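You operate a simulated robot arm through the tools that you are given. There is no shell and no other tool. Be economical: measure what you need, move in short steps, check, and stop when the job is done.

You run a simulated two-armed robot. Do the job below in one go: nothing can be reset, and whatever is moved stays where it is left.

Task
Take the cap off the clear bottle that says "slip water" on the deck of the big crate and lay it down there.

It is judged by the outcome, as a careful person would: the job done as asked, and still so three seconds after it is handed in. It fails if anything else is knocked over, pushed out of place, dropped, spilled or broken. A push-on lid holds only when it is set on centred and level and pressed home; a screw cap is set on level and turned clockwise until tight.

Robot
Two 7-joint arms with two-finger parallel grippers on one trunk, on a base that drives. Base frame: it is fixed to the floor where the robot stands at the start and does not move with it; the origin is under the middle of the robot, x ahead of it, y to its left, z up. Lengths are in mm, angles in degrees, forces in N, time in s.
The left shoulder is at the start at [50, 161, 1098], the right one opposite. With the tool pointing down near the work surface each hand reaches from about 220 to 680 mm from the robot's upright axis, wherever it stands, measured 20 degrees to its own side. Payload 3.43 kg a hand.
Tool frame (each hand has its own): the origin (TCP) lies between the finger pads and is the grasp point; the fingertips stand 30 mm ahead of it; z points along the fingers, y is the line along which they close. Largest opening 94 mm; finger width 28, thickness 10; the body of the gripper, 50 by 96 mm, starts 55 mm behind the TCP.
Orientation is that of the tool frame in the base frame, as a unit quaternion [w, x, y, z]. With the fingers straight down and closing along the base's y, the tool's x points along the base's -x, its y along +y and its z along -z.

Tools
- The arms move only by the tool step_arm. It takes "left_targets", "right_targets" or both (then of equal length, played together; a hand with none holds still); each is a list of rows, each a list of 7 numbers: the finger opening in mm, from 0 to 94, then the shift along the base's x, y, z in mm, then the turn, a rotation vector about the base's x, y, z in degrees. In form: [[fingers, x, y, z, ax, ay, az], ...]. A call has 1 to 12 rows; each row shifts and turns the commanded pose from where the row before left it. Each row takes 0.2 s and may step no farther than 50 mm and 8.6 degrees from the row before; otherwise, or with a gripper value out of range, the whole call is refused. Where a pose cannot be reached the arm comes as near as it can. A force on the tool above 40 N (or 10 N above the force at the start of the call, whichever is more), or a blocked arm, ends the call early, and 0.2 s more pass. Each finger travels about 45 mm/s and halts on what it meets, pressing with about 22 N; the grip force reading is that of the motor and also rises with nothing between the fingers. The clock runs only during rows and for 0.2 s after the last one: add rows that do not move to give the fingers time. It gives the time, the measured TCP pose, the force on the tool (base axes), the opening and the grip force at its end, in the units of the frame above (readings bear some noise), with the torque about the TCP (base axes, N m) and any sound that the robot's microphone picked up.
- Cameras (640 x 400 px; columns grow to the right, rows downward): "scene" is now at [133.3, 1, 1247.9]; the picture's right is [0.02, -1.00, 0.00], its down [-0.33, -0.01, -0.94] and it looks along [0.94, 0.01, -0.33] (base axes); focal length 261 px, centre (320, 200). "left" rides on the left gripper at [76, -14, -103] in its tool frame; the picture's right is [0.18, 0.98, 0.00], its down [-0.75, 0.14, -0.64] and it looks along [-0.63, 0.12, 0.77] (tool axes); focal length 243 px, centre (320, 200). "right" rides on the right gripper at [76, 14, -102] in its tool frame; the picture's right is [-0.18, 0.98, 0.00], its down [-0.75, -0.14, -0.64] and it looks along [-0.63, -0.12, 0.77] (tool axes); focal length 243 px, centre (320, 200). There is no depth. A picture from a camera that has moved, and an enlarged one, comes with that camera's place and axes in the base frame and with its lens.
- capture(camera): a new picture of that camera. It takes no simulated time.
- slide_trunk(by): slides the trunk up (or, below 0, down) by that many mm; the arms and the scene camera ride with it, the base frame stays. It gives what a move gives, with no picture.
- base_move(legs): drives the robot by 1 to 6 legs, each [ahead, left, turn to the left] in mm, mm and degrees, along the robot's own axes; the way and the turn of a leg run together, so that a leg with both is an arc; at most 1500 mm and 180 degrees a leg. The arms and the cameras ride along, it lands a little off, and it stops where it bumps. It gives what a move gives.
- turn_head(pan, tilt): turns the head with the scene camera to pan (to the left, within 80 degrees either way) and tilt (down, from -29 to 69), counted from straight ahead of the robot. It gives what a move gives.
- enlarge(camera, box): a new picture of the part [left, top, right, bottom] of that camera's present view, enlarged. It takes no simulated time.
- hand_in(): hands the job in; it is judged then, once.

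Go step by step. Nothing tells you exact positions but the pictures and the camera data: compare them with the known pose of the tool, close in by small moves and look again before you grip or let go. The budget is 120 turns and 92 pictures, counting those below and the enlarged ones. Unless the task says otherwise, let go and move clear before handing in, and close with one line.

The tools are called by a JSON object that holds its "method" and its "body". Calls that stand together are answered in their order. step_arm: Moves the arms, as the interface text tells. Its arguments: {"type":"object","properties":{"left_targets":{"type":"array","items":{"type":"array","items":{"type":"number"}}},"right_targets":{"type":"array","items":{"type":"array","items":{"type":"number"}}}},"required":[]} The other tools are called the same way: slide_trunk (by) slides the trunk up or down; base_move (legs) drives the base; turn_head (pan, tilt) turns the head that bears the scene camera; capture (camera) takes a picture; enlarge (camera, box) takes an enlarged picture of a part of a camera's view; hand_in () hands the job in.

At the start:

```text
clock: 0.0
left_tool_pos: [455.6, 243.6, 1154.0]
left_tcp_rot: [0.0, -0.001, 1.0, 0.0]
left_contact_force: [-0.2, 0.0, 0.5]
left_wrist_torque: [0.04, 0.0, 0.02]
left_gripper_width: 93.9
left_gripper_force: 0.1
right_tool_pos: [397.1, -102.5, 1172.1]
right_tcp_rot: [0.0, 0.0, 1.0, 0.001]
right_contact_force: [0.0, 0.3, -0.3]
right_wrist_torque: [-0.01, -0.01, 0.01]
right_gripper_width: 93.9
right_gripper_force: 0.1
trunk travel left (down, up): [-125.0, 142.0]
robot x, y, heading: [-2.3, -3.9, -0.2]
head pan, tilt: [0.9, 19.1]
```

scene: 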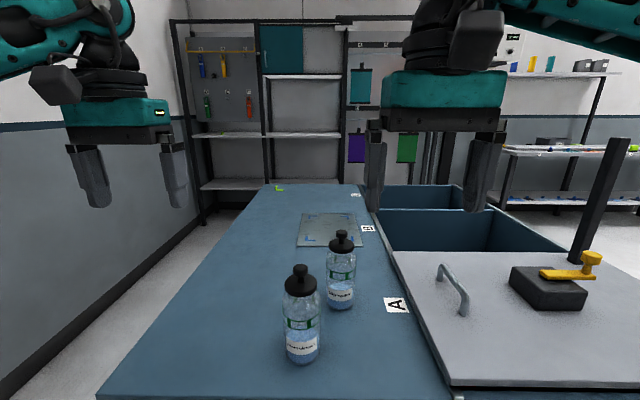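
right: 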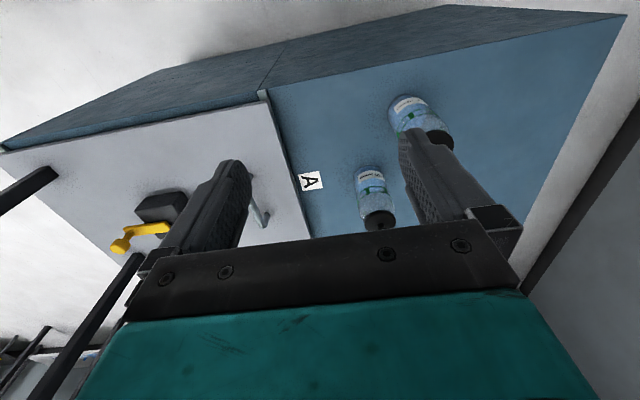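
left: 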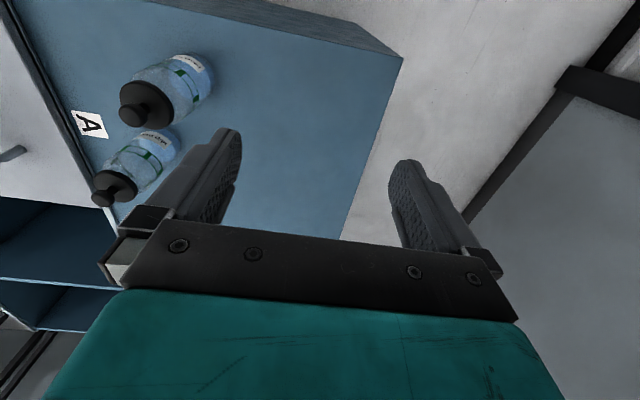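

I see two clear bottles with black caps on the blue deck; I need to read their labels first.

{"method": "enlarge", "body": {"camera": "scene", "box": [270, 310, 340, 370]}}

{"method": "enlarge", "body": {"camera": "scene", "box": [260, 220, 380, 320]}}

{"method": "enlarge", "body": {"camera": "scene", "box": [316, 270, 366, 315]}}

```text
6.67 times, centred on (305, 340) of scene
camera zoom: at [133.3, 1.0, 1247.9], right [0.02, -1.0, 0.0], down [-0.33, -0.01, -0.94], along [0.94, 0.01, -0.33], focal length 1742 px, centre (420, -733)
```

zoom: 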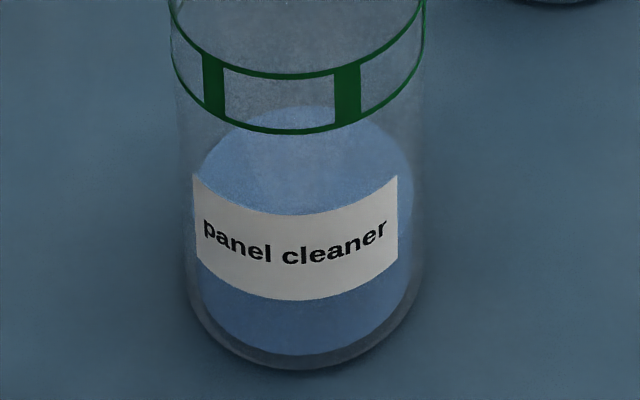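

```text
4.00 times, centred on (320, 270) of scene
camera zoom: at [133.3, 1.0, 1247.9], right [0.02, -1.0, 0.0], down [-0.33, -0.01, -0.94], along [0.94, 0.01, -0.33], focal length 1045 px, centre (320, -80)
```

zoom: 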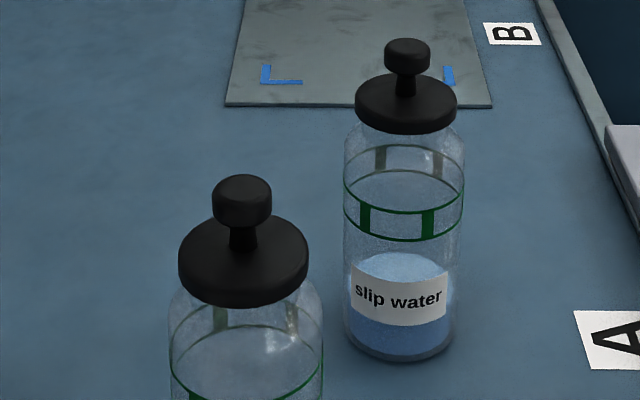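

```text
8.89 times, centred on (341, 292) of scene
camera zoom: at [133.3, 1.0, 1247.9], right [0.02, -1.0, 0.0], down [-0.33, -0.01, -0.94], along [0.94, 0.01, -0.33], focal length 2322 px, centre (133, -622)
```

zoom: 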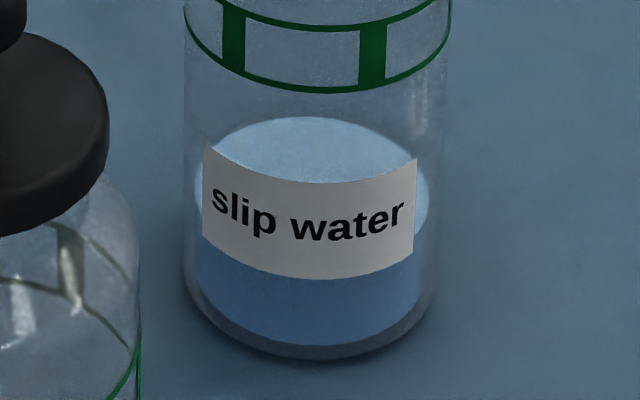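

The far bottle is "slip water": its knob is at about (596, -42, 1016) and the deck at z≈850. I'll turn the left hand so it can hold the bottle body from the left, with the right hand taking the knob from above.

{"method": "step_arm", "body": {"left_targets": [[94, 0, 15, 0, 0, 0, 8.1818], [94, 0, 15, 0, 0, 0, 8.1818], [94, 0, 15, 0, 0, 0, 8.1818], [94, 0, 15, 0, 0, 0, 8.1818], [94, 0, 0, 0, 0, 0, 8.1818], [94, 0, 0, 0, 0, 0, 8.1818], [94, 0, 0, 0, 0, 0, 8.1818], [94, 0, 0, 0, 0, 0, 8.1818], [94, 0, 0, 0, 0, 0, 8.1818], [94, 0, 0, 0, 0, 0, 8.1818], [94, 0, 0, 0, 0, 0, 8.182]]}}

{"method": "step_arm", "body": {"left_targets": [[94, 0, 0, 0, -8.1818, 0, 0], [94, 0, 0, 0, -8.1818, 0, 0], [94, 0, 0, 0, -8.1818, 0, 0], [94, 0, 0, 0, -8.1818, 0, 0], [94, 0, 0, 0, -8.1818, 0, 0], [94, 0, 0, 0, -8.1818, 0, 0], [94, 0, 0, 0, -8.1818, 0, 0], [94, 0, 0, 0, -8.1818, 0, 0], [94, 0, 0, 0, -8.1818, 0, 0], [94, 0, 0, 0, -8.1818, 0, 0], [94, 0, 0, 0, -8.182, 0, 0]]}}

```text
clock: 2.4
left_tool_pos: [456.4, 303.8, 1152.8]
left_tcp_rot: [0.0, 0.708, -0.706, -0.001]
left_contact_force: [-0.1, 0.5, 0.7]
left_wrist_torque: [-0.04, 0.03, 0.05]
left_gripper_width: 93.9
left_gripper_force: 0.0
right_tool_pos: [396.7, -102.7, 1172.9]
right_tcp_rot: [0.0, 0.001, 1.0, 0.0]
right_contact_force: [1.0, -0.4, -0.8]
right_wrist_torque: [-0.01, 0.02, 0.0]
right_gripper_width: 94.1
right_gripper_force: 0.1
trunk travel left (down, up): [-125.0, 142.0]
robot x, y, heading: [2.0, 1.8, 0.1]
head pan, tilt: [0.9, 19.1]
```

```text
clock: 4.8
left_tool_pos: [456.7, 304.4, 1154.2]
left_tcp_rot: [0.501, 0.499, -0.499, 0.501]
left_contact_force: [-0.5, -0.3, -0.7]
left_wrist_torque: [-0.04, 0.01, 0.01]
left_gripper_width: 94.3
left_gripper_force: 0.0
right_tool_pos: [396.5, -103.6, 1172.2]
right_tcp_rot: [0.0, 0.002, 1.0, 0.001]
right_contact_force: [-0.3, -0.1, 0.6]
right_wrist_torque: [-0.01, 0.03, 0.0]
right_gripper_width: 94.1
right_gripper_force: 0.1
trunk travel left (down, up): [-125.0, 142.0]
robot x, y, heading: [0.9, -0.5, -0.0]
head pan, tilt: [0.9, 19.1]
```

The left hand turned without trouble. Next I bring it down beside the bottle, clear of it, and move the right hand over the knob.

{"method": "step_arm", "body": {"left_targets": [[94, 35, -30, 0, 0, 0, 0], [94, 35, -30, 0, 0, 0, 0], [94, 35, -30, 0, 0, 0, 0], [94, 34, -30, 0, 0, 0, 0], [94, 0, 0, -40, 0, 0, 0], [94, 0, 0, -40, 0, 0, 0], [94, 0, 0, -40, 0, 0, 0], [94, 0, 0, -40, 0, 0, 0], [94, 0, 0, -40, 0, 0, 0], [94, 0, 0, -24, 0, 0, 0]], "right_targets": [[94, 40, 12, 0, 0, 0, 0], [94, 40, 12, 0, 0, 0, 0], [94, 40, 12, 0, 0, 0, 0], [94, 40, 12, 0, 0, 0, 0], [94, 39, 12, 0, 0, 0, 0], [94, 0, 0, -20, 0, 0, 0], [94, 0, 0, -20, 0, 0, 0], [94, 0, 0, -20, 0, 0, 0], [94, 0, 0, 0, 0, 0, 0], [94, 0, 0, 0, 0, 0, 0]]}}

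{"method": "capture", "body": {"camera": "scene"}}

{"method": "capture", "body": {"camera": "right"}}

{"method": "capture", "body": {"camera": "left"}}

```text
clock: 7.0
left_tool_pos: [596.0, 183.8, 928.7]
left_tcp_rot: [0.5, 0.5, -0.5, 0.5]
left_contact_force: [0.1, -1.3, -0.9]
left_wrist_torque: [-0.03, -0.01, 0.01]
left_gripper_width: 94.0
left_gripper_force: 0.0
right_tool_pos: [563.0, -54.7, 1099.5]
right_tcp_rot: [0.0, 0.001, 1.0, 0.0]
right_contact_force: [-0.3, 0.4, 0.5]
right_wrist_torque: [0.05, 0.02, -0.01]
right_gripper_width: 94.0
right_gripper_force: 0.0
right hand out of reach, approached as far as the arm can: row 5
trunk travel left (down, up): [-125.0, 142.0]
robot x, y, heading: [1.0, 2.8, -0.2]
head pan, tilt: [0.9, 19.1]
```

```text
85 pictures are left
camera scene: at [133.4, 0.9, 1247.9], right [0.02, -1.0, 0.0], down [-0.33, -0.01, -0.94], along [0.94, 0.01, -0.33], focal length 261 px, centre (320, 200)
```

scene: 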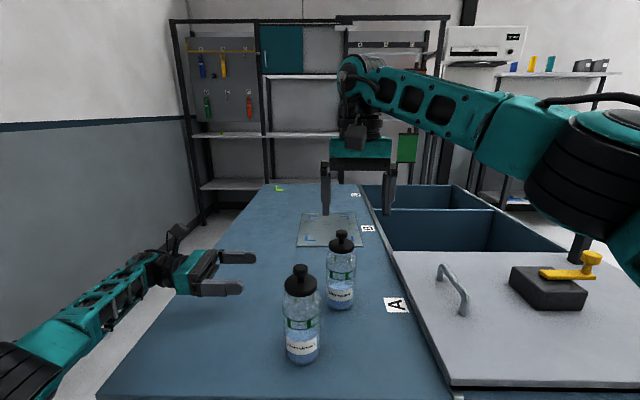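

```text
84 pictures are left
camera right: at [486.0, -41.1, 1201.9], right [0.19, 0.98, 0.0], down [0.75, -0.14, 0.64], along [0.63, -0.12, -0.77], focal length 243 px, centre (320, 200)
```

right: 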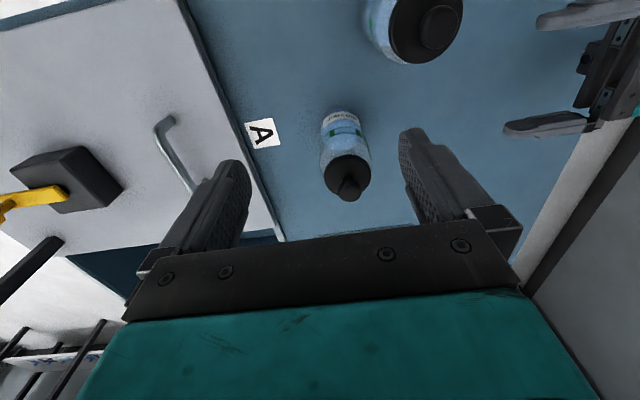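

```text
83 pictures are left
camera left: at [609.6, 284.3, 1004.8], right [-0.98, 0.0, 0.18], down [-0.14, 0.64, -0.75], along [-0.12, -0.77, -0.63], focal length 243 px, centre (320, 200)
```

left: 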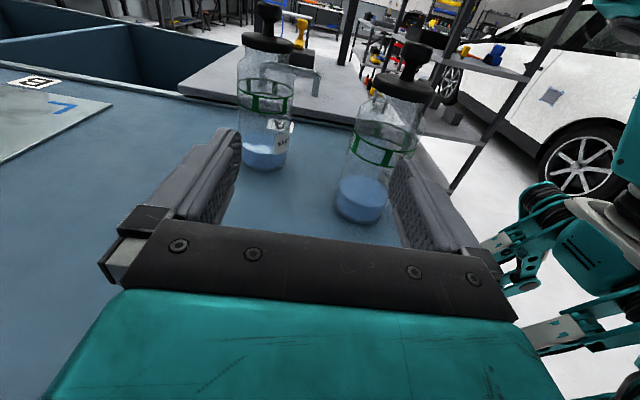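

Triangulating again with three cameras, the slip water bottle is at about (655, -41) with its knob at z≈985, and the deck at z≈805. The right arm is at its reach limit, so I'll drive ahead a little; the hands are clear of everything.

{"method": "base_move", "body": {"legs": [[90, 0, 0]]}}

{"method": "capture", "body": {"camera": "right"}}

{"method": "capture", "body": {"camera": "left"}}

{"method": "capture", "body": {"camera": "scene"}}

```text
clock: 8.1
left_tool_pos: [684.4, 183.8, 929.3]
left_tcp_rot: [0.5, 0.501, -0.499, 0.5]
left_contact_force: [0.0, -0.1, 1.0]
left_wrist_torque: [0.01, -0.01, 0.01]
left_gripper_width: 94.1
left_gripper_force: 0.1
right_tool_pos: [651.6, -55.7, 1100.8]
right_tcp_rot: [-0.001, 0.001, 1.0, 0.0]
right_contact_force: [0.2, -1.1, -0.6]
right_wrist_torque: [0.0, 0.02, -0.03]
right_gripper_width: 94.0
right_gripper_force: 0.2
trunk travel left (down, up): [-125.0, 142.0]
robot x, y, heading: [88.2, -0.7, 0.2]
head pan, tilt: [0.9, 19.1]
```

```text
82 pictures are left
camera right: at [575.1, -40.8, 1201.8], right [0.19, 0.98, 0.0], down [0.75, -0.14, 0.64], along [0.63, -0.12, -0.77], focal length 243 px, centre (320, 200)
```

right: 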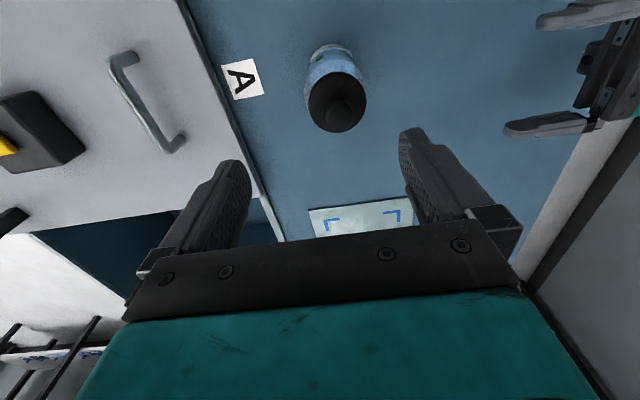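

```text
81 pictures are left
camera left: at [698.8, 284.8, 1004.8], right [-0.98, 0.0, 0.19], down [-0.14, 0.64, -0.75], along [-0.12, -0.77, -0.63], focal length 243 px, centre (320, 200)
```

left: 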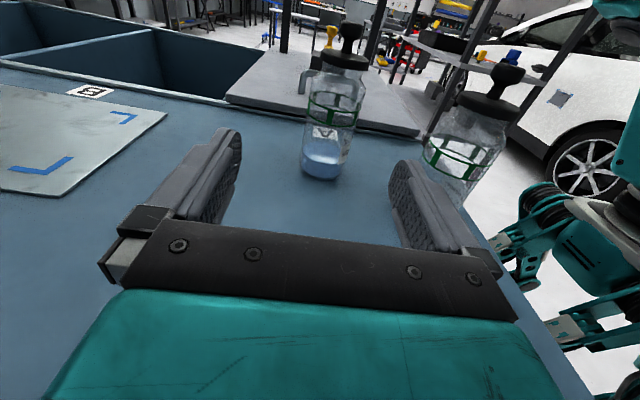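

```text
80 pictures are left
camera scene: at [222.6, 1.0, 1247.8], right [0.02, -1.0, 0.0], down [-0.33, -0.01, -0.94], along [0.94, 0.02, -0.33], focal length 261 px, centre (320, 200)
```

scene: 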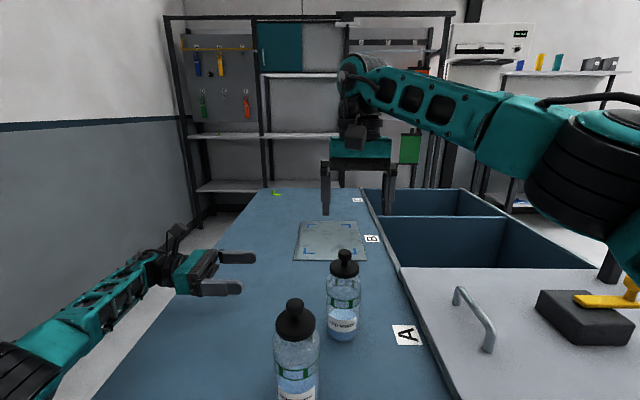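

All cameras agree: the bottle axis is at about (657, -38), the knob centre at z≈981 and the deck at z≈801. I'll line up the left hand at mid-body height and come in part way.

{"method": "step_arm", "body": {"left_targets": [[94, -27, 0, 0, 0, 0, 0], [94, 0, 0, -29, 0, 0, 0], [94, 0, -35, 0, 0, 0, 0], [94, 0, -35, 0, 0, 0, 0], [94, 0, -35, 0, 0, 0, 0], [94, 0, -30, 0, 0, 0, 0], [94, 0, 0, 0, 0, 0, 0]]}}

{"method": "capture", "body": {"camera": "left"}}

{"method": "capture", "body": {"camera": "scene"}}

```text
clock: 9.7
left_tool_pos: [656.0, 48.5, 900.9]
left_tcp_rot: [0.5, 0.499, -0.5, 0.501]
left_contact_force: [-0.6, 0.1, -0.2]
left_wrist_torque: [-0.02, 0.03, 0.01]
left_gripper_width: 93.7
left_gripper_force: 0.0
right_tool_pos: [651.5, -55.9, 1099.6]
right_tcp_rot: [0.0, 0.0, 1.0, 0.0]
right_contact_force: [-0.1, -0.5, -0.7]
right_wrist_torque: [-0.01, 0.03, -0.03]
right_gripper_width: 93.8
right_gripper_force: 0.2
trunk travel left (down, up): [-125.0, 142.0]
robot x, y, heading: [87.4, -3.6, 0.0]
head pan, tilt: [0.9, 19.1]
```

```text
79 pictures are left
camera left: at [670.8, 149.4, 976.6], right [-0.98, 0.0, 0.18], down [-0.14, 0.64, -0.75], along [-0.12, -0.77, -0.63], focal length 243 px, centre (320, 200)
```

left: 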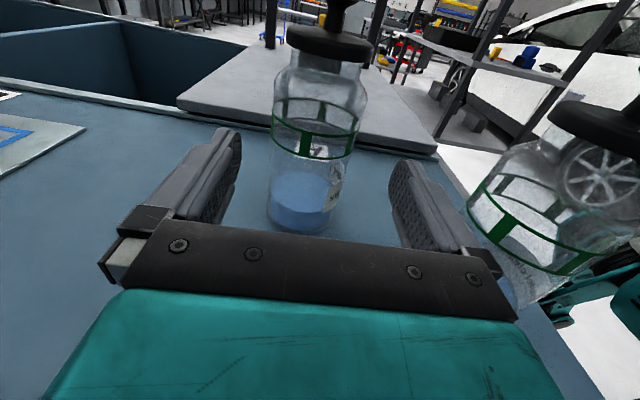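

```text
78 pictures are left
camera scene: at [222.0, 1.0, 1247.9], right [0.02, -1.0, 0.0], down [-0.33, -0.01, -0.94], along [0.94, 0.02, -0.33], focal length 261 px, centre (320, 200)
```

scene: 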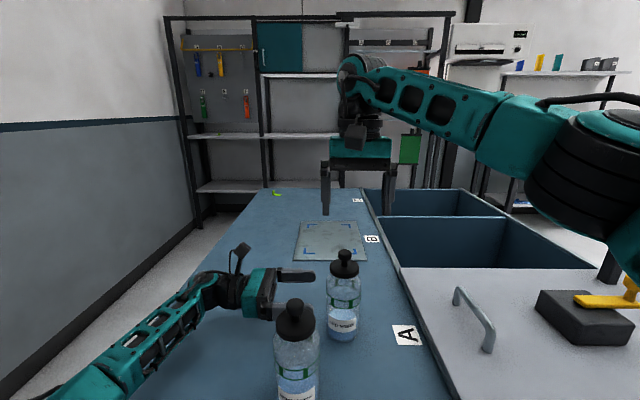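

The bottle is centred between the left fingers. I'll go in the rest of the way in small steps, fingers still open.

{"method": "step_arm", "body": {"left_targets": [[94, 1, -22, 0, 0, 0, 0], [94, 0, -22, 0, 0, 0, 0], [94, 0, -20, 0, 0, 0, 0], [94, 0, -20, 0, 0, 0, 0], [94, 0, 0, 0, 0, 0, 0]]}}

{"method": "capture", "body": {"camera": "left"}}

{"method": "capture", "body": {"camera": "scene"}}

{"method": "capture", "body": {"camera": "right"}}

```text
clock: 10.9
left_tool_pos: [657.3, -35.0, 900.6]
left_tcp_rot: [0.499, 0.501, -0.499, 0.501]
left_contact_force: [0.2, 0.7, -0.2]
left_wrist_torque: [0.01, 0.01, 0.04]
left_gripper_width: 93.7
left_gripper_force: 0.0
right_tool_pos: [652.2, -54.4, 1100.9]
right_tcp_rot: [0.0, 0.002, 1.0, 0.0]
right_contact_force: [-0.3, 0.0, -0.3]
right_wrist_torque: [-0.03, -0.02, 0.01]
right_gripper_width: 94.1
right_gripper_force: 0.1
trunk travel left (down, up): [-125.0, 142.0]
robot x, y, heading: [90.4, -1.3, 0.5]
head pan, tilt: [0.9, 19.1]
```

```text
77 pictures are left
camera left: at [671.6, 65.3, 977.0], right [-0.98, 0.0, 0.18], down [-0.14, 0.64, -0.75], along [-0.12, -0.77, -0.63], focal length 243 px, centre (320, 200)
```

left: 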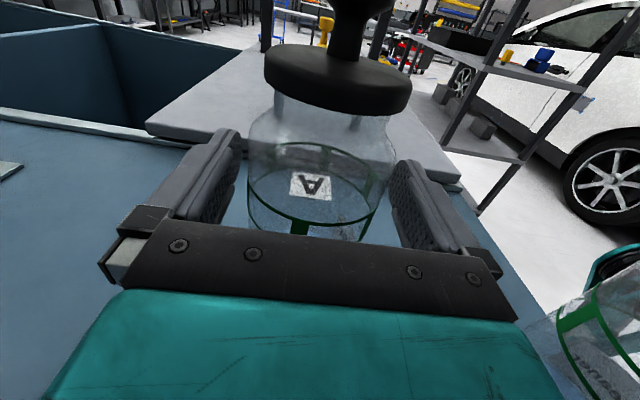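

```text
76 pictures are left
camera scene: at [222.0, 1.0, 1247.9], right [0.02, -1.0, 0.0], down [-0.33, -0.01, -0.94], along [0.94, 0.02, -0.33], focal length 261 px, centre (320, 200)
```

scene: 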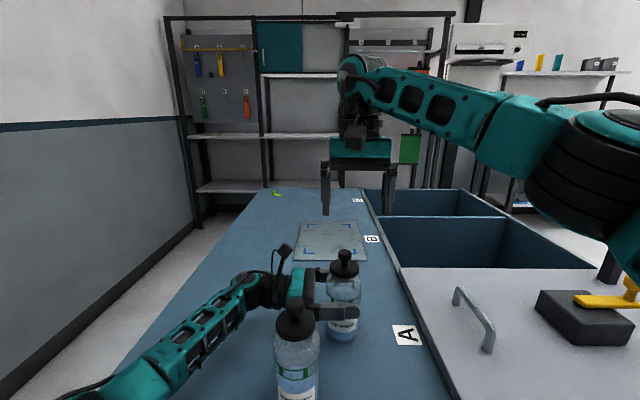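

```text
75 pictures are left
camera right: at [574.5, -40.8, 1202.1], right [0.19, 0.98, 0.0], down [0.75, -0.14, 0.64], along [0.63, -0.12, -0.77], focal length 243 px, centre (320, 200)
```

right: 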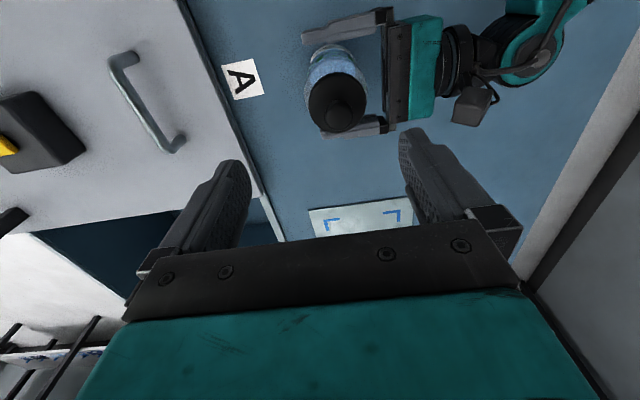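

The left fingers straddle the body well and nothing else is close. I close the left grip on the bottle.

{"method": "step_arm", "body": {"left_targets": [[84, 1.5, -1.5, 0, 0, 0, 0], [74, 0, 0, 0, 0, 0, 0], [66, 0, 0, 0, 0, 0, 0], [60, 0, 0, 0, 0, 0, 0], [54, 0, 0, 0, 0, 0, 0], [48, 0, 0, 0, 0, 0, 0], [44, 0, 0, 0, 0, 0, 0]]}}

{"method": "capture", "body": {"camera": "left"}}

{"method": "enlarge", "body": {"camera": "right", "box": [280, 0, 440, 160]}}

```text
clock: 12.5
left_tool_pos: [659.3, -36.5, 901.6]
left_tcp_rot: [0.5, 0.5, -0.5, 0.501]
left_contact_force: [0.2, 0.3, 0.1]
left_wrist_torque: [-0.03, 0.01, 0.0]
left_gripper_width: 73.0
left_gripper_force: 21.9
right_tool_pos: [651.8, -53.9, 1099.8]
right_tcp_rot: [0.0, 0.001, 1.0, 0.0]
right_contact_force: [-0.1, 0.8, 0.6]
right_wrist_torque: [0.02, 0.01, 0.01]
right_gripper_width: 94.1
right_gripper_force: 0.1
trunk travel left (down, up): [-125.0, 142.0]
robot x, y, heading: [86.0, -0.6, 0.1]
head pan, tilt: [0.9, 19.1]
```

```text
74 pictures are left
camera left: at [673.3, 64.2, 976.8], right [-0.98, 0.0, 0.18], down [-0.14, 0.64, -0.75], along [-0.12, -0.77, -0.63], focal length 243 px, centre (320, 200)
```

left: 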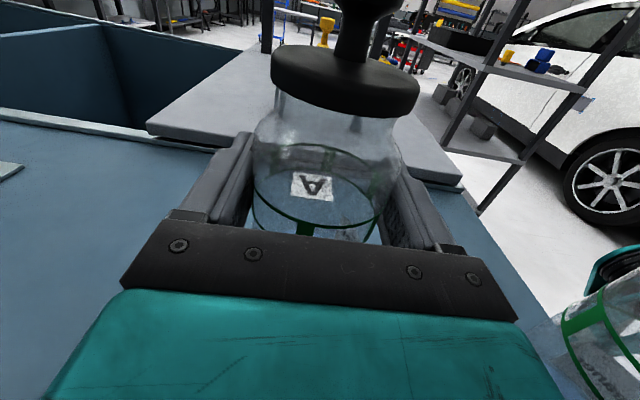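

```text
2.50 times, centred on (360, 80) of right
camera zoom: at [574.5, -40.9, 1202.1], right [0.19, 0.98, 0.0], down [0.75, -0.14, 0.64], along [0.63, -0.12, -0.77], focal length 606 px, centre (220, 500)
```

zoom: 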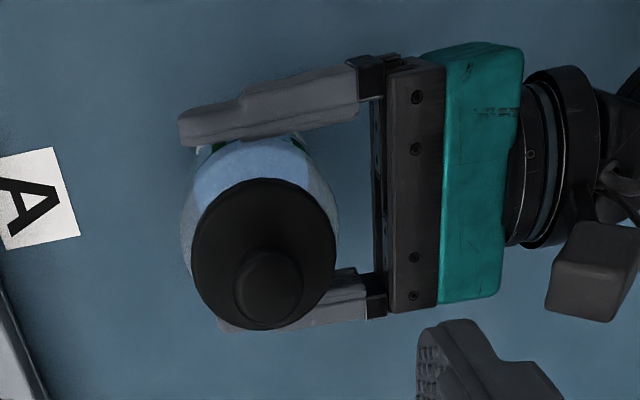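

The bottle is held (73 mm wide). The knob is at about (658, -39, 981), so I bring the right hand over it and partly down.

{"method": "step_arm", "body": {"right_targets": [[80, 6, 15.5, 0, 0, 0, 0], [66, 0, 0, -25, 0, 0, 0], [60, 0, 0, -25, 0, 0, 0], [60, 0, 0, -15, 0, 0, 0], [60, 0, 0, 0, 0, 0, 0]]}}

{"method": "capture", "body": {"camera": "right"}}

{"method": "enlarge", "body": {"camera": "scene", "box": [270, 190, 430, 310]}}

{"method": "capture", "body": {"camera": "left"}}

```text
clock: 13.7
left_tool_pos: [658.3, -36.6, 900.6]
left_tcp_rot: [0.5, 0.5, -0.5, 0.5]
left_contact_force: [0.7, 0.6, 0.2]
left_wrist_torque: [-0.02, 0.05, -0.02]
left_gripper_width: 72.6
left_gripper_force: 22.0
right_tool_pos: [658.3, -41.2, 1036.4]
right_tcp_rot: [0.0, 0.0, 1.0, 0.001]
right_contact_force: [-0.1, 0.3, -0.2]
right_wrist_torque: [-0.04, 0.03, 0.06]
right_gripper_width: 59.8
right_gripper_force: 0.1
trunk travel left (down, up): [-125.0, 142.0]
robot x, y, heading: [91.2, -0.9, 0.3]
head pan, tilt: [0.9, 19.1]
```

```text
72 pictures are left
camera right: at [581.2, -26.4, 1137.2], right [0.19, 0.98, 0.0], down [0.75, -0.14, 0.64], along [0.63, -0.12, -0.77], focal length 243 px, centre (320, 200)
```

right: 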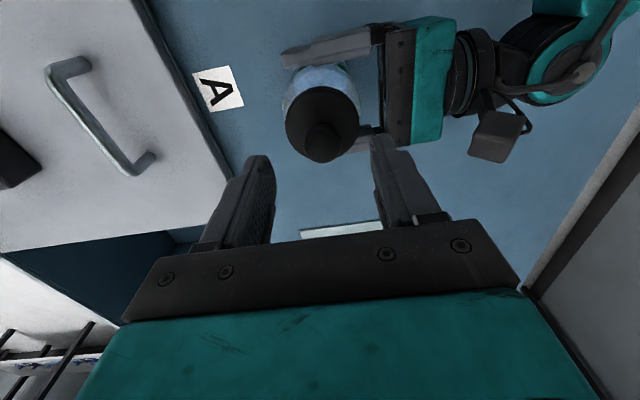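

```text
3.33 times, centred on (350, 250) of scene
camera zoom: at [222.0, 1.0, 1247.9], right [0.02, -1.0, 0.0], down [-0.33, -0.01, -0.94], along [0.94, 0.02, -0.33], focal length 871 px, centre (220, 33)
```

zoom: 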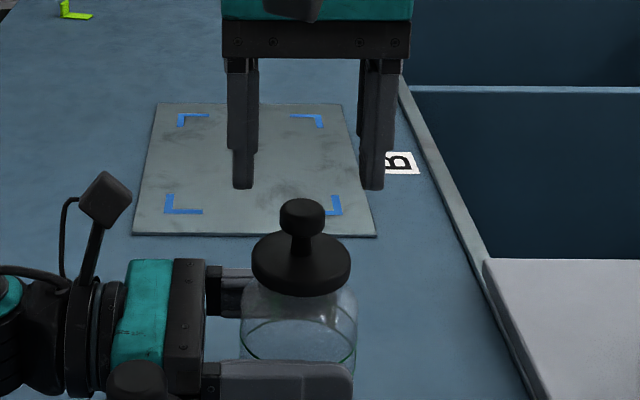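

```text
70 pictures are left
camera left: at [673.3, 64.2, 976.8], right [-0.98, 0.0, 0.18], down [-0.14, 0.64, -0.75], along [-0.12, -0.77, -0.63], focal length 243 px, centre (320, 200)
```

left: 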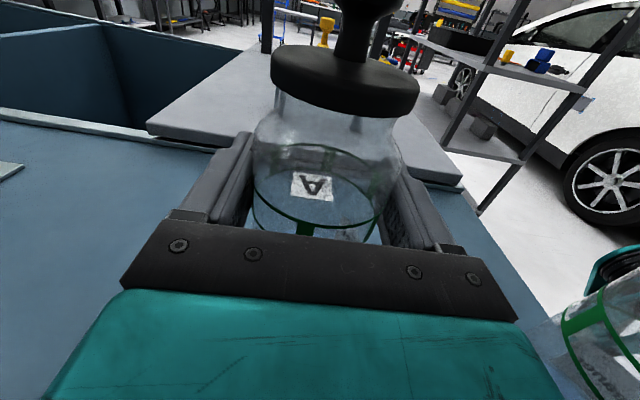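

Aligned in y to within a few mm; I check x with a closer look before going down.

{"method": "enlarge", "body": {"camera": "right", "box": [270, 60, 390, 180]}}

{"method": "enlarge", "body": {"camera": "left", "box": [260, 0, 440, 120]}}

```text
3.33 times, centred on (330, 120) of right
camera zoom: at [581.2, -26.4, 1137.2], right [0.19, 0.98, 0.0], down [0.75, -0.14, 0.64], along [0.63, -0.12, -0.77], focal length 809 px, centre (287, 467)
```

zoom: 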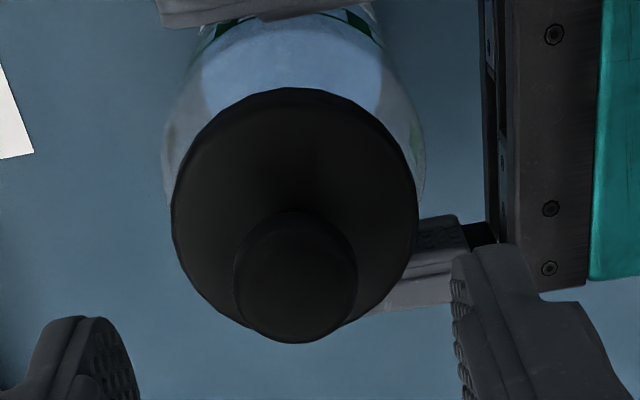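

```text
3.33 times, centred on (350, 60) of left
camera zoom: at [673.3, 64.2, 976.8], right [-0.98, 0.0, 0.18], down [-0.14, 0.64, -0.75], along [-0.12, -0.77, -0.63], focal length 809 px, centre (220, 667)
```

zoom: 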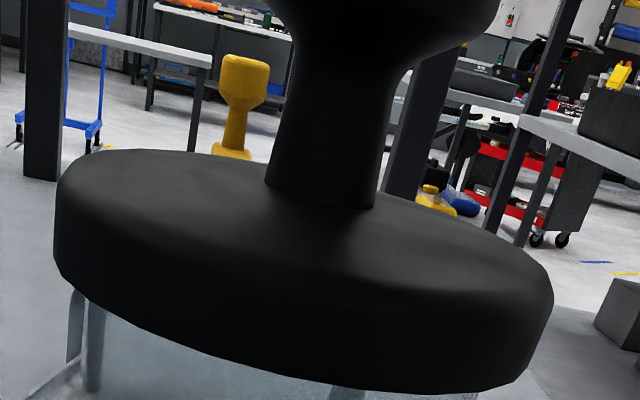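

The knob is at (659, -39), with its head spanning z 975–993. I go down 40 mm, so the fingertips end just above the cap disc, and close on the knob.

{"method": "step_arm", "body": {"right_targets": [[60, 0.5, 1.5, -20, 0, 0, 0], [60, 0, 0, -12, 0, 0, 0], [60, 0, 0, -7, 0, 0, 0], [50, 0, 0, 0, 0, 0, 0], [40, 0, 0, 0, 0, 0, 0], [32, 0, 0, 0, 0, 0, 0], [24, 0, 0, 0, 0, 0, 0], [16, 0, 0, 0, 0, 0, 0], [8, 0, 0, 0, 0, 0, 0], [8, 0, 0, 0, 0, 0, 0]]}}

{"method": "capture", "body": {"camera": "right"}}

{"method": "enlarge", "body": {"camera": "scene", "box": [270, 190, 430, 310]}}

```text
clock: 15.9
left_tool_pos: [660.1, -36.2, 899.8]
left_tcp_rot: [0.5, 0.501, -0.5, 0.5]
left_contact_force: [0.1, 0.0, 0.0]
left_wrist_torque: [0.06, 0.0, 0.01]
left_gripper_width: 72.6
left_gripper_force: 21.4
right_tool_pos: [658.7, -37.7, 997.2]
right_tcp_rot: [0.001, 0.001, 1.0, 0.0]
right_contact_force: [0.2, 0.5, 0.1]
right_wrist_torque: [0.03, 0.02, 0.01]
right_gripper_width: 23.9
right_gripper_force: 21.8
trunk travel left (down, up): [-125.0, 142.0]
robot x, y, heading: [89.1, 1.1, 0.0]
head pan, tilt: [0.9, 19.1]
heard: snap
```

```text
67 pictures are left
camera right: at [581.9, -23.8, 1098.6], right [0.19, 0.98, 0.0], down [0.75, -0.14, 0.64], along [0.63, -0.12, -0.77], focal length 243 px, centre (320, 200)
```

right: 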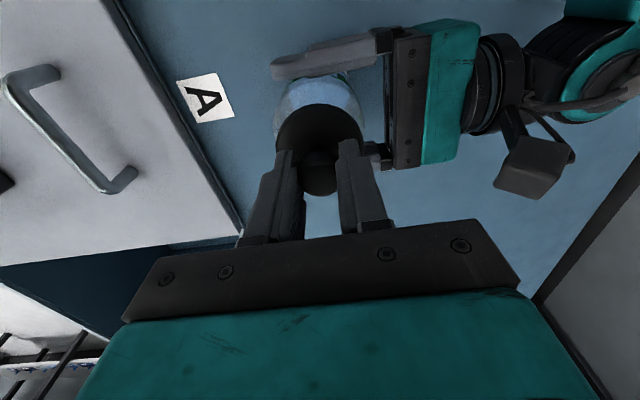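

```text
3.33 times, centred on (350, 250) of scene
camera zoom: at [222.0, 1.0, 1247.9], right [0.02, -1.0, 0.0], down [-0.33, -0.01, -0.94], along [0.94, 0.02, -0.33], focal length 871 px, centre (220, 33)
```

zoom: 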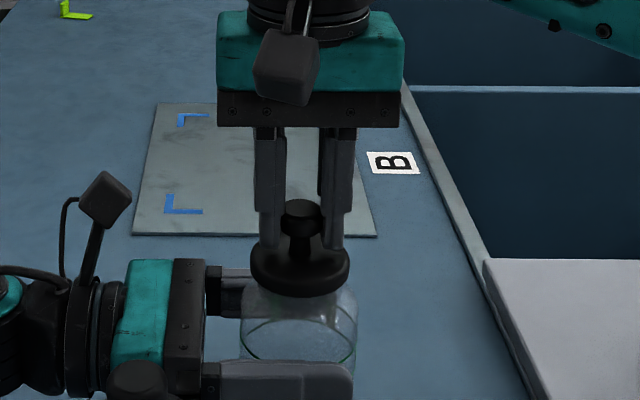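

The knob is gripped at 24 mm. A snap was heard, perhaps the press fit letting go. I lift gently.

{"method": "step_arm", "body": {"right_targets": [[8, 0, 0, 2, 0, 0, 0], [8, 0, 0, 3, 0, 0, 0], [8, 0, 0, 3, 0, 0, 0], [8, 0, 0, 4, 0, 0, 0], [8, 0, 0, 0, 0, 0, 0]]}}

{"method": "enlarge", "body": {"camera": "scene", "box": [270, 190, 430, 310]}}

{"method": "capture", "body": {"camera": "left"}}

```text
clock: 17.1
left_tool_pos: [660.5, -36.0, 900.4]
left_tcp_rot: [0.5, 0.5, -0.5, 0.5]
left_contact_force: [0.1, 0.4, -0.1]
left_wrist_torque: [0.04, 0.0, 0.0]
left_gripper_width: 72.7
left_gripper_force: 22.2
right_tool_pos: [658.7, -38.8, 1008.5]
right_tcp_rot: [-0.001, 0.001, 1.0, 0.001]
right_contact_force: [0.7, -0.1, -0.8]
right_wrist_torque: [0.02, 0.0, 0.01]
right_gripper_width: 23.9
right_gripper_force: 22.0
trunk travel left (down, up): [-125.0, 142.0]
robot x, y, heading: [90.6, -1.9, 0.4]
head pan, tilt: [0.9, 19.1]
```

```text
3.33 times, centred on (350, 250) of scene
camera zoom: at [222.0, 1.0, 1247.9], right [0.02, -1.0, 0.0], down [-0.33, -0.01, -0.94], along [0.94, 0.02, -0.33], focal length 871 px, centre (220, 33)
```

zoom: 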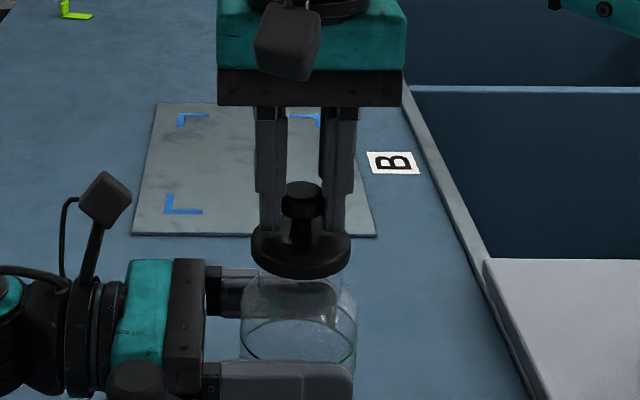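

```text
64 pictures are left
camera left: at [673.3, 64.3, 976.8], right [-0.98, 0.0, 0.18], down [-0.14, 0.64, -0.75], along [-0.12, -0.77, -0.63], focal length 243 px, centre (320, 200)
```

left: 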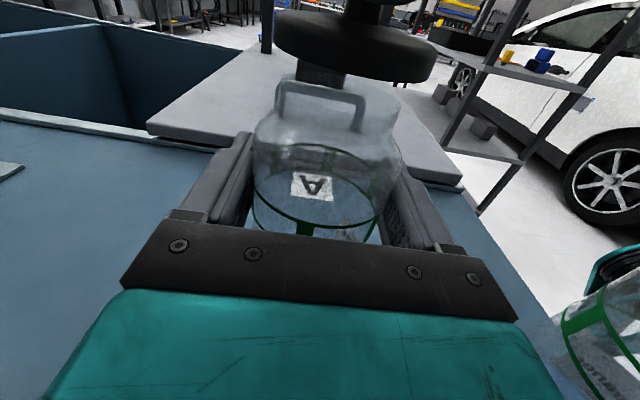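

The cap is clear of the bottle with the bottle still standing firm. I lift it well clear and look at its underside.

{"method": "step_arm", "body": {"right_targets": [[8, 0, 0, 15, 0, 0, 0], [8, 0, 0, 20, 0, 0, 0], [8, 0, 0, 20, 0, 0, 0], [8, 0, 0, 10, 0, 0, 0], [8, -20, -18, 0, 0, 0, 0], [8, -20, -18, 0, 0, 0, 0], [8, -20, -18, 0, 0, 0, 0], [8, -20, -18, 0, 0, 0, 0], [8, -18, -18, 0, 0, 0, 0], [8, 0, 0, 0, 0, 0, 0]]}}

{"method": "capture", "body": {"camera": "scene"}}

{"method": "capture", "body": {"camera": "right"}}

{"method": "capture", "body": {"camera": "left"}}

```text
clock: 19.3
left_tool_pos: [659.2, -35.8, 900.6]
left_tcp_rot: [0.5, 0.5, -0.5, 0.5]
left_contact_force: [0.3, -0.3, 0.2]
left_wrist_torque: [0.04, 0.02, 0.02]
left_gripper_width: 72.7
left_gripper_force: 21.5
right_tool_pos: [559.0, -128.3, 1071.9]
right_tcp_rot: [0.0, 0.001, 1.0, -0.001]
right_contact_force: [-0.3, 0.3, -0.4]
right_wrist_torque: [0.0, 0.01, 0.03]
right_gripper_width: 23.7
right_gripper_force: 22.0
trunk travel left (down, up): [-125.0, 142.0]
robot x, y, heading: [89.4, 2.3, -0.1]
head pan, tilt: [0.9, 19.1]
```

```text
63 pictures are left
camera scene: at [222.0, 1.0, 1247.9], right [0.02, -1.0, 0.0], down [-0.33, -0.01, -0.94], along [0.94, 0.02, -0.33], focal length 261 px, centre (320, 200)
```

scene: 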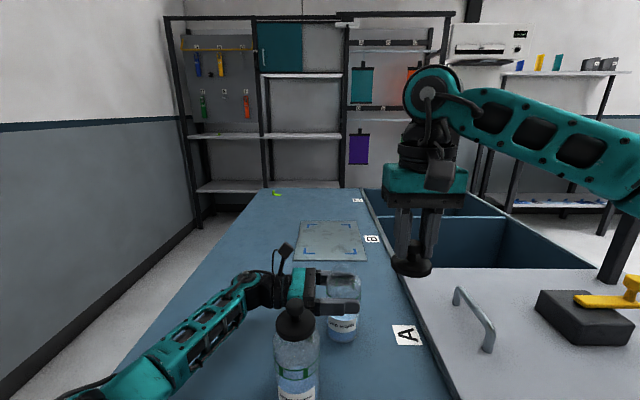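

```text
62 pictures are left
camera right: at [482.2, -114.1, 1174.3], right [0.19, 0.98, 0.0], down [0.75, -0.14, 0.64], along [0.63, -0.12, -0.77], focal length 243 px, centre (320, 200)
```

right: 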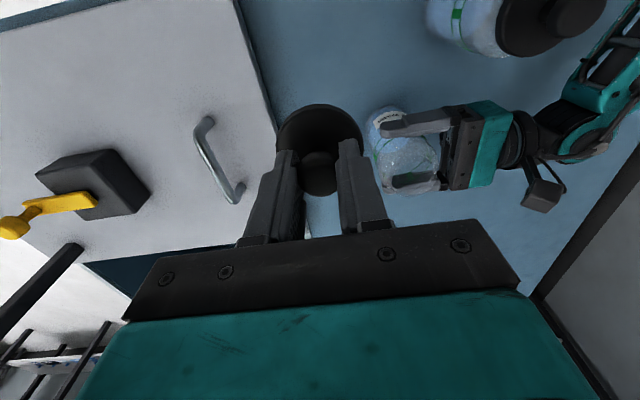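

```text
61 pictures are left
camera left: at [673.3, 64.3, 976.8], right [-0.98, 0.0, 0.18], down [-0.14, 0.64, -0.75], along [-0.12, -0.77, -0.63], focal length 243 px, centre (320, 200)
```

left: 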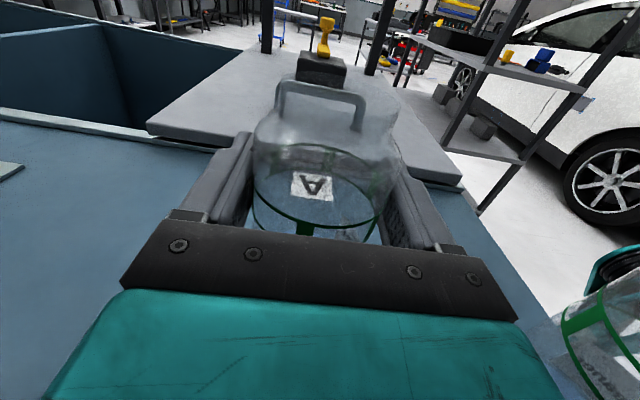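

The cap is held level over free deck at (559, -128), clear of both bottles, the label and the lid edge. I lower most of the way and check.

{"method": "step_arm", "body": {"right_targets": [[8, 0, 0, -30, 0, 0, 0], [8, 0, 0, -30, 0, 0, 0], [8, 0, 0, -30, 0, 0, 0], [8, 0, 0, -30, 0, 0, 0], [8, 0, 0, -30, 0, 0, 0], [8, 0, 0, -30, 0, 0, 0], [8, 0, 0, 0, 0, 0, 0]]}}

{"method": "capture", "body": {"camera": "scene"}}

{"method": "capture", "body": {"camera": "right"}}

```text
clock: 20.9
left_tool_pos: [658.1, -35.4, 901.0]
left_tcp_rot: [0.5, 0.501, -0.5, 0.5]
left_contact_force: [0.1, 0.7, -0.5]
left_wrist_torque: [0.01, -0.02, 0.0]
left_gripper_width: 72.9
left_gripper_force: 22.3
right_tool_pos: [559.6, -127.9, 891.8]
right_tcp_rot: [0.001, 0.001, 1.0, 0.0]
right_contact_force: [-0.2, -0.3, -0.9]
right_wrist_torque: [0.01, 0.0, 0.01]
right_gripper_width: 24.0
right_gripper_force: 21.7
trunk travel left (down, up): [-125.0, 142.0]
robot x, y, heading: [90.0, 0.9, 0.1]
head pan, tilt: [0.9, 19.1]
```

```text
60 pictures are left
camera scene: at [222.0, 1.0, 1247.9], right [0.02, -1.0, 0.0], down [-0.33, -0.01, -0.94], along [0.94, 0.02, -0.33], focal length 261 px, centre (320, 200)
```

scene: 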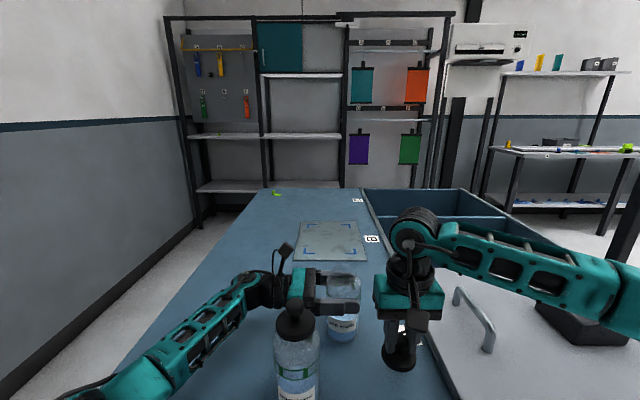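

```text
59 pictures are left
camera right: at [482.8, -113.8, 994.0], right [0.19, 0.98, 0.0], down [0.75, -0.14, 0.64], along [0.63, -0.12, -0.77], focal length 243 px, centre (320, 200)
```

right: 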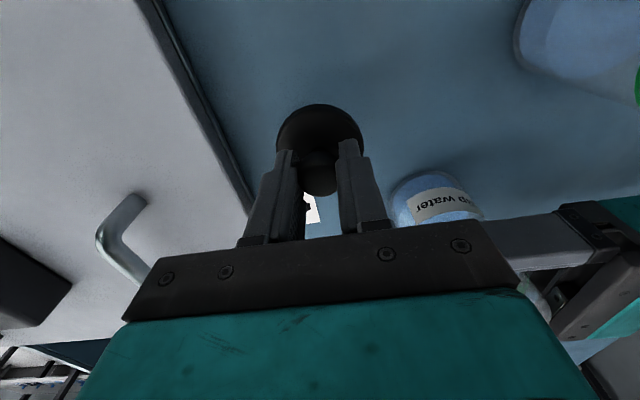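

Before going lower I check the right elbow's clearance from the lever on the lid.

{"method": "turn_head", "body": {"pan": -45, "tilt": 35}}

{"method": "capture", "body": {"camera": "scene"}}

```text
clock: 22.0
left_tool_pos: [658.7, -36.3, 900.8]
left_tcp_rot: [0.499, 0.501, -0.499, 0.501]
left_contact_force: [0.1, 0.2, -0.3]
left_wrist_torque: [0.02, -0.01, -0.02]
left_gripper_width: 72.6
left_gripper_force: 21.9
right_tool_pos: [559.9, -128.0, 892.1]
right_tcp_rot: [0.0, 0.001, 1.0, 0.0]
right_contact_force: [-0.1, 0.0, -0.1]
right_wrist_torque: [-0.01, -0.03, -0.02]
right_gripper_width: 23.8
right_gripper_force: 22.0
trunk travel left (down, up): [-125.0, 142.0]
robot x, y, heading: [88.3, -1.7, -0.2]
head pan, tilt: [-45.0, 35.0]
```

```text
58 pictures are left
camera scene: at [191.1, -62.7, 1222.6], right [-0.71, -0.71, 0.0], down [-0.41, 0.41, -0.82], along [0.58, -0.58, -0.57], focal length 261 px, centre (320, 200)
```

scene: 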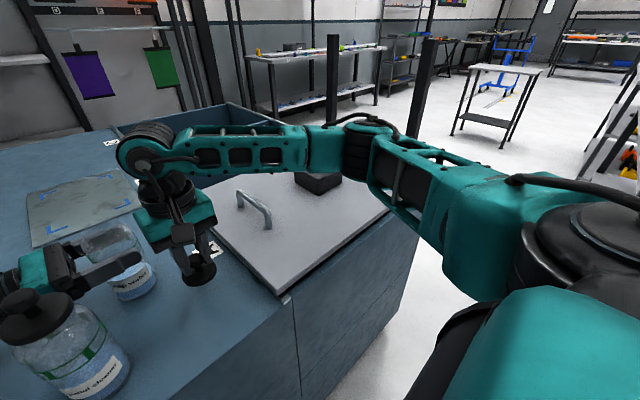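

The elbow is well over and to the near side of the lever, and lowering pulls it inward, so I continue. I go down to just above the deck and look.

{"method": "step_arm", "body": {"right_targets": [[8, 0, 0, -12, 0, 0, 0], [8, 0, 0, -12, 0, 0, 0], [8, 0, 0, -6, 0, 0, 0], [8, 0, 0, 0, 0, 0, 0]]}}

{"method": "enlarge", "body": {"camera": "scene", "box": [130, 190, 290, 310]}}

{"method": "enlarge", "body": {"camera": "right", "box": [240, 60, 400, 220]}}

```text
clock: 23.0
left_tool_pos: [659.3, -36.4, 901.4]
left_tcp_rot: [0.5, 0.5, -0.5, 0.5]
left_contact_force: [-0.8, 1.0, 0.1]
left_wrist_torque: [0.02, 0.01, 0.0]
left_gripper_width: 72.5
left_gripper_force: 22.0
right_tool_pos: [560.8, -127.7, 862.1]
right_tcp_rot: [0.0, 0.001, 1.0, -0.001]
right_contact_force: [1.1, 0.0, -1.0]
right_wrist_torque: [-0.03, 0.01, 0.02]
right_gripper_width: 24.3
right_gripper_force: 22.0
trunk travel left (down, up): [-125.0, 142.0]
robot x, y, heading: [86.2, -4.2, 0.1]
head pan, tilt: [-45.0, 35.0]
```

```text
3.33 times, centred on (210, 250) of scene
camera zoom: at [191.1, -62.8, 1222.6], right [-0.71, -0.71, 0.0], down [-0.41, 0.41, -0.82], along [0.58, -0.58, -0.57], focal length 871 px, centre (687, 33)
```

zoom: 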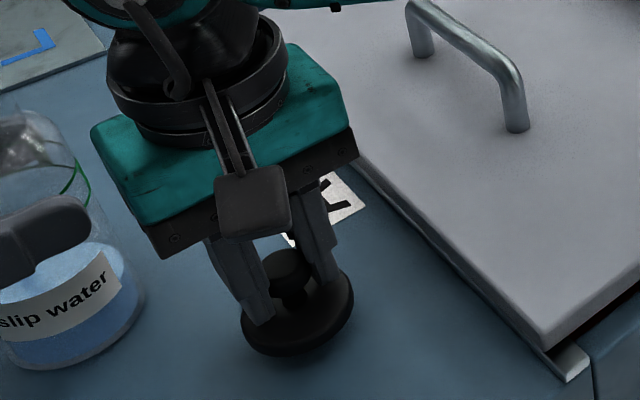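

```text
2.50 times, centred on (320, 140) of right
camera zoom: at [483.3, -113.9, 965.1], right [0.19, 0.98, 0.0], down [0.75, -0.14, 0.64], along [0.63, -0.12, -0.77], focal length 606 px, centre (320, 350)
```

zoom: 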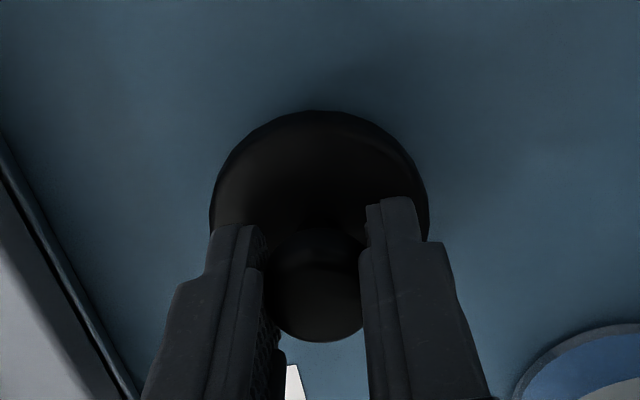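

The cap is about 10 mm above the deck. I feel my way down in 2 mm steps.

{"method": "step_arm", "body": {"right_targets": [[8, 0, 0, -2, 0, 0, 0], [8, 0, 0, -2, 0, 0, 0], [8, 0, 0, -2, 0, 0, 0], [8, 0, 0, 0, 0, 0, 0]]}}

{"method": "step_arm", "body": {"right_targets": [[8, 0, 0, -1.5, 0, 0, 0], [8, 0, 0, -1.5, 0, 0, 0], [8, 0, 0, 0, 0, 0, 0]]}}

{"method": "enlarge", "body": {"camera": "scene", "box": [170, 240, 250, 300]}}

```text
clock: 24.0
left_tool_pos: [659.6, -35.8, 901.8]
left_tcp_rot: [0.5, 0.5, -0.5, 0.501]
left_contact_force: [0.5, 0.5, 0.3]
left_wrist_torque: [0.03, -0.04, -0.01]
left_gripper_width: 73.1
left_gripper_force: 21.4
right_tool_pos: [559.4, -127.3, 856.4]
right_tcp_rot: [0.0, 0.001, 1.0, -0.001]
right_contact_force: [-0.6, 0.7, -0.4]
right_wrist_torque: [0.0, -0.02, 0.0]
right_gripper_width: 24.0
right_gripper_force: 21.4
trunk travel left (down, up): [-125.0, 142.0]
robot x, y, heading: [86.9, -2.4, 0.1]
head pan, tilt: [-45.0, 35.0]
```

```text
clock: 24.8
left_tool_pos: [658.9, -36.4, 900.3]
left_tcp_rot: [0.5, 0.5, -0.5, 0.5]
left_contact_force: [0.2, -0.9, 0.4]
left_wrist_torque: [-0.01, -0.04, 0.02]
left_gripper_width: 72.8
left_gripper_force: 22.3
right_tool_pos: [560.6, -128.0, 853.4]
right_tcp_rot: [-0.001, 0.0, 1.0, 0.0]
right_contact_force: [0.1, 0.2, 0.4]
right_wrist_torque: [0.04, -0.02, 0.01]
right_gripper_width: 23.9
right_gripper_force: 22.2
trunk travel left (down, up): [-125.0, 142.0]
robot x, y, heading: [91.3, 0.1, -0.1]
head pan, tilt: [-45.0, 35.0]
```

```text
6.67 times, centred on (210, 270) of scene
camera zoom: at [191.1, -62.8, 1222.6], right [-0.71, -0.71, 0.0], down [-0.41, 0.41, -0.82], along [0.58, -0.58, -0.57], focal length 1742 px, centre (1053, -267)
```

zoom: 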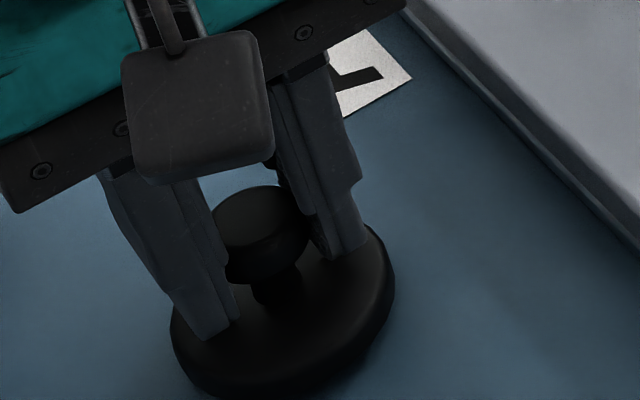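

No contact yet; I continue down in small steps.

{"method": "step_arm", "body": {"right_targets": [[8, 0, 0, -1.5, 0, 0, 0], [8, 0, 0, -1.5, 0, 0, 0], [8, 0, 0, 0, 0, 0, 0]]}}

{"method": "step_arm", "body": {"right_targets": [[8, 0, 0, -1.5, 0, 0, 0], [8, 0, 0, 0, 0, 0, 0]]}}

```text
clock: 25.6
left_tool_pos: [659.3, -36.9, 901.1]
left_tcp_rot: [0.5, 0.5, -0.5, 0.5]
left_contact_force: [-0.1, 0.2, 0.4]
left_wrist_torque: [0.0, 0.04, 0.01]
left_gripper_width: 72.3
left_gripper_force: 22.0
right_tool_pos: [560.5, -128.1, 850.8]
right_tcp_rot: [0.001, 0.0, 1.0, 0.0]
right_contact_force: [-0.2, 0.7, -0.3]
right_wrist_torque: [0.03, -0.03, 0.03]
right_gripper_width: 24.1
right_gripper_force: 22.0
trunk travel left (down, up): [-125.0, 142.0]
robot x, y, heading: [92.2, 0.3, 0.1]
head pan, tilt: [-45.0, 35.0]
```

```text
clock: 26.2
left_tool_pos: [658.8, -36.8, 900.2]
left_tcp_rot: [0.5, 0.5, -0.5, 0.501]
left_contact_force: [-0.2, -0.1, -0.8]
left_wrist_torque: [0.0, -0.04, -0.02]
left_gripper_width: 72.5
left_gripper_force: 22.3
right_tool_pos: [560.8, -126.7, 848.9]
right_tcp_rot: [0.0, 0.0, 1.0, 0.0]
right_contact_force: [0.1, 0.9, -0.2]
right_wrist_torque: [0.0, -0.01, 0.0]
right_gripper_width: 23.6
right_gripper_force: 21.8
trunk travel left (down, up): [-125.0, 142.0]
robot x, y, heading: [90.2, 1.1, -0.1]
head pan, tilt: [-45.0, 35.0]
```

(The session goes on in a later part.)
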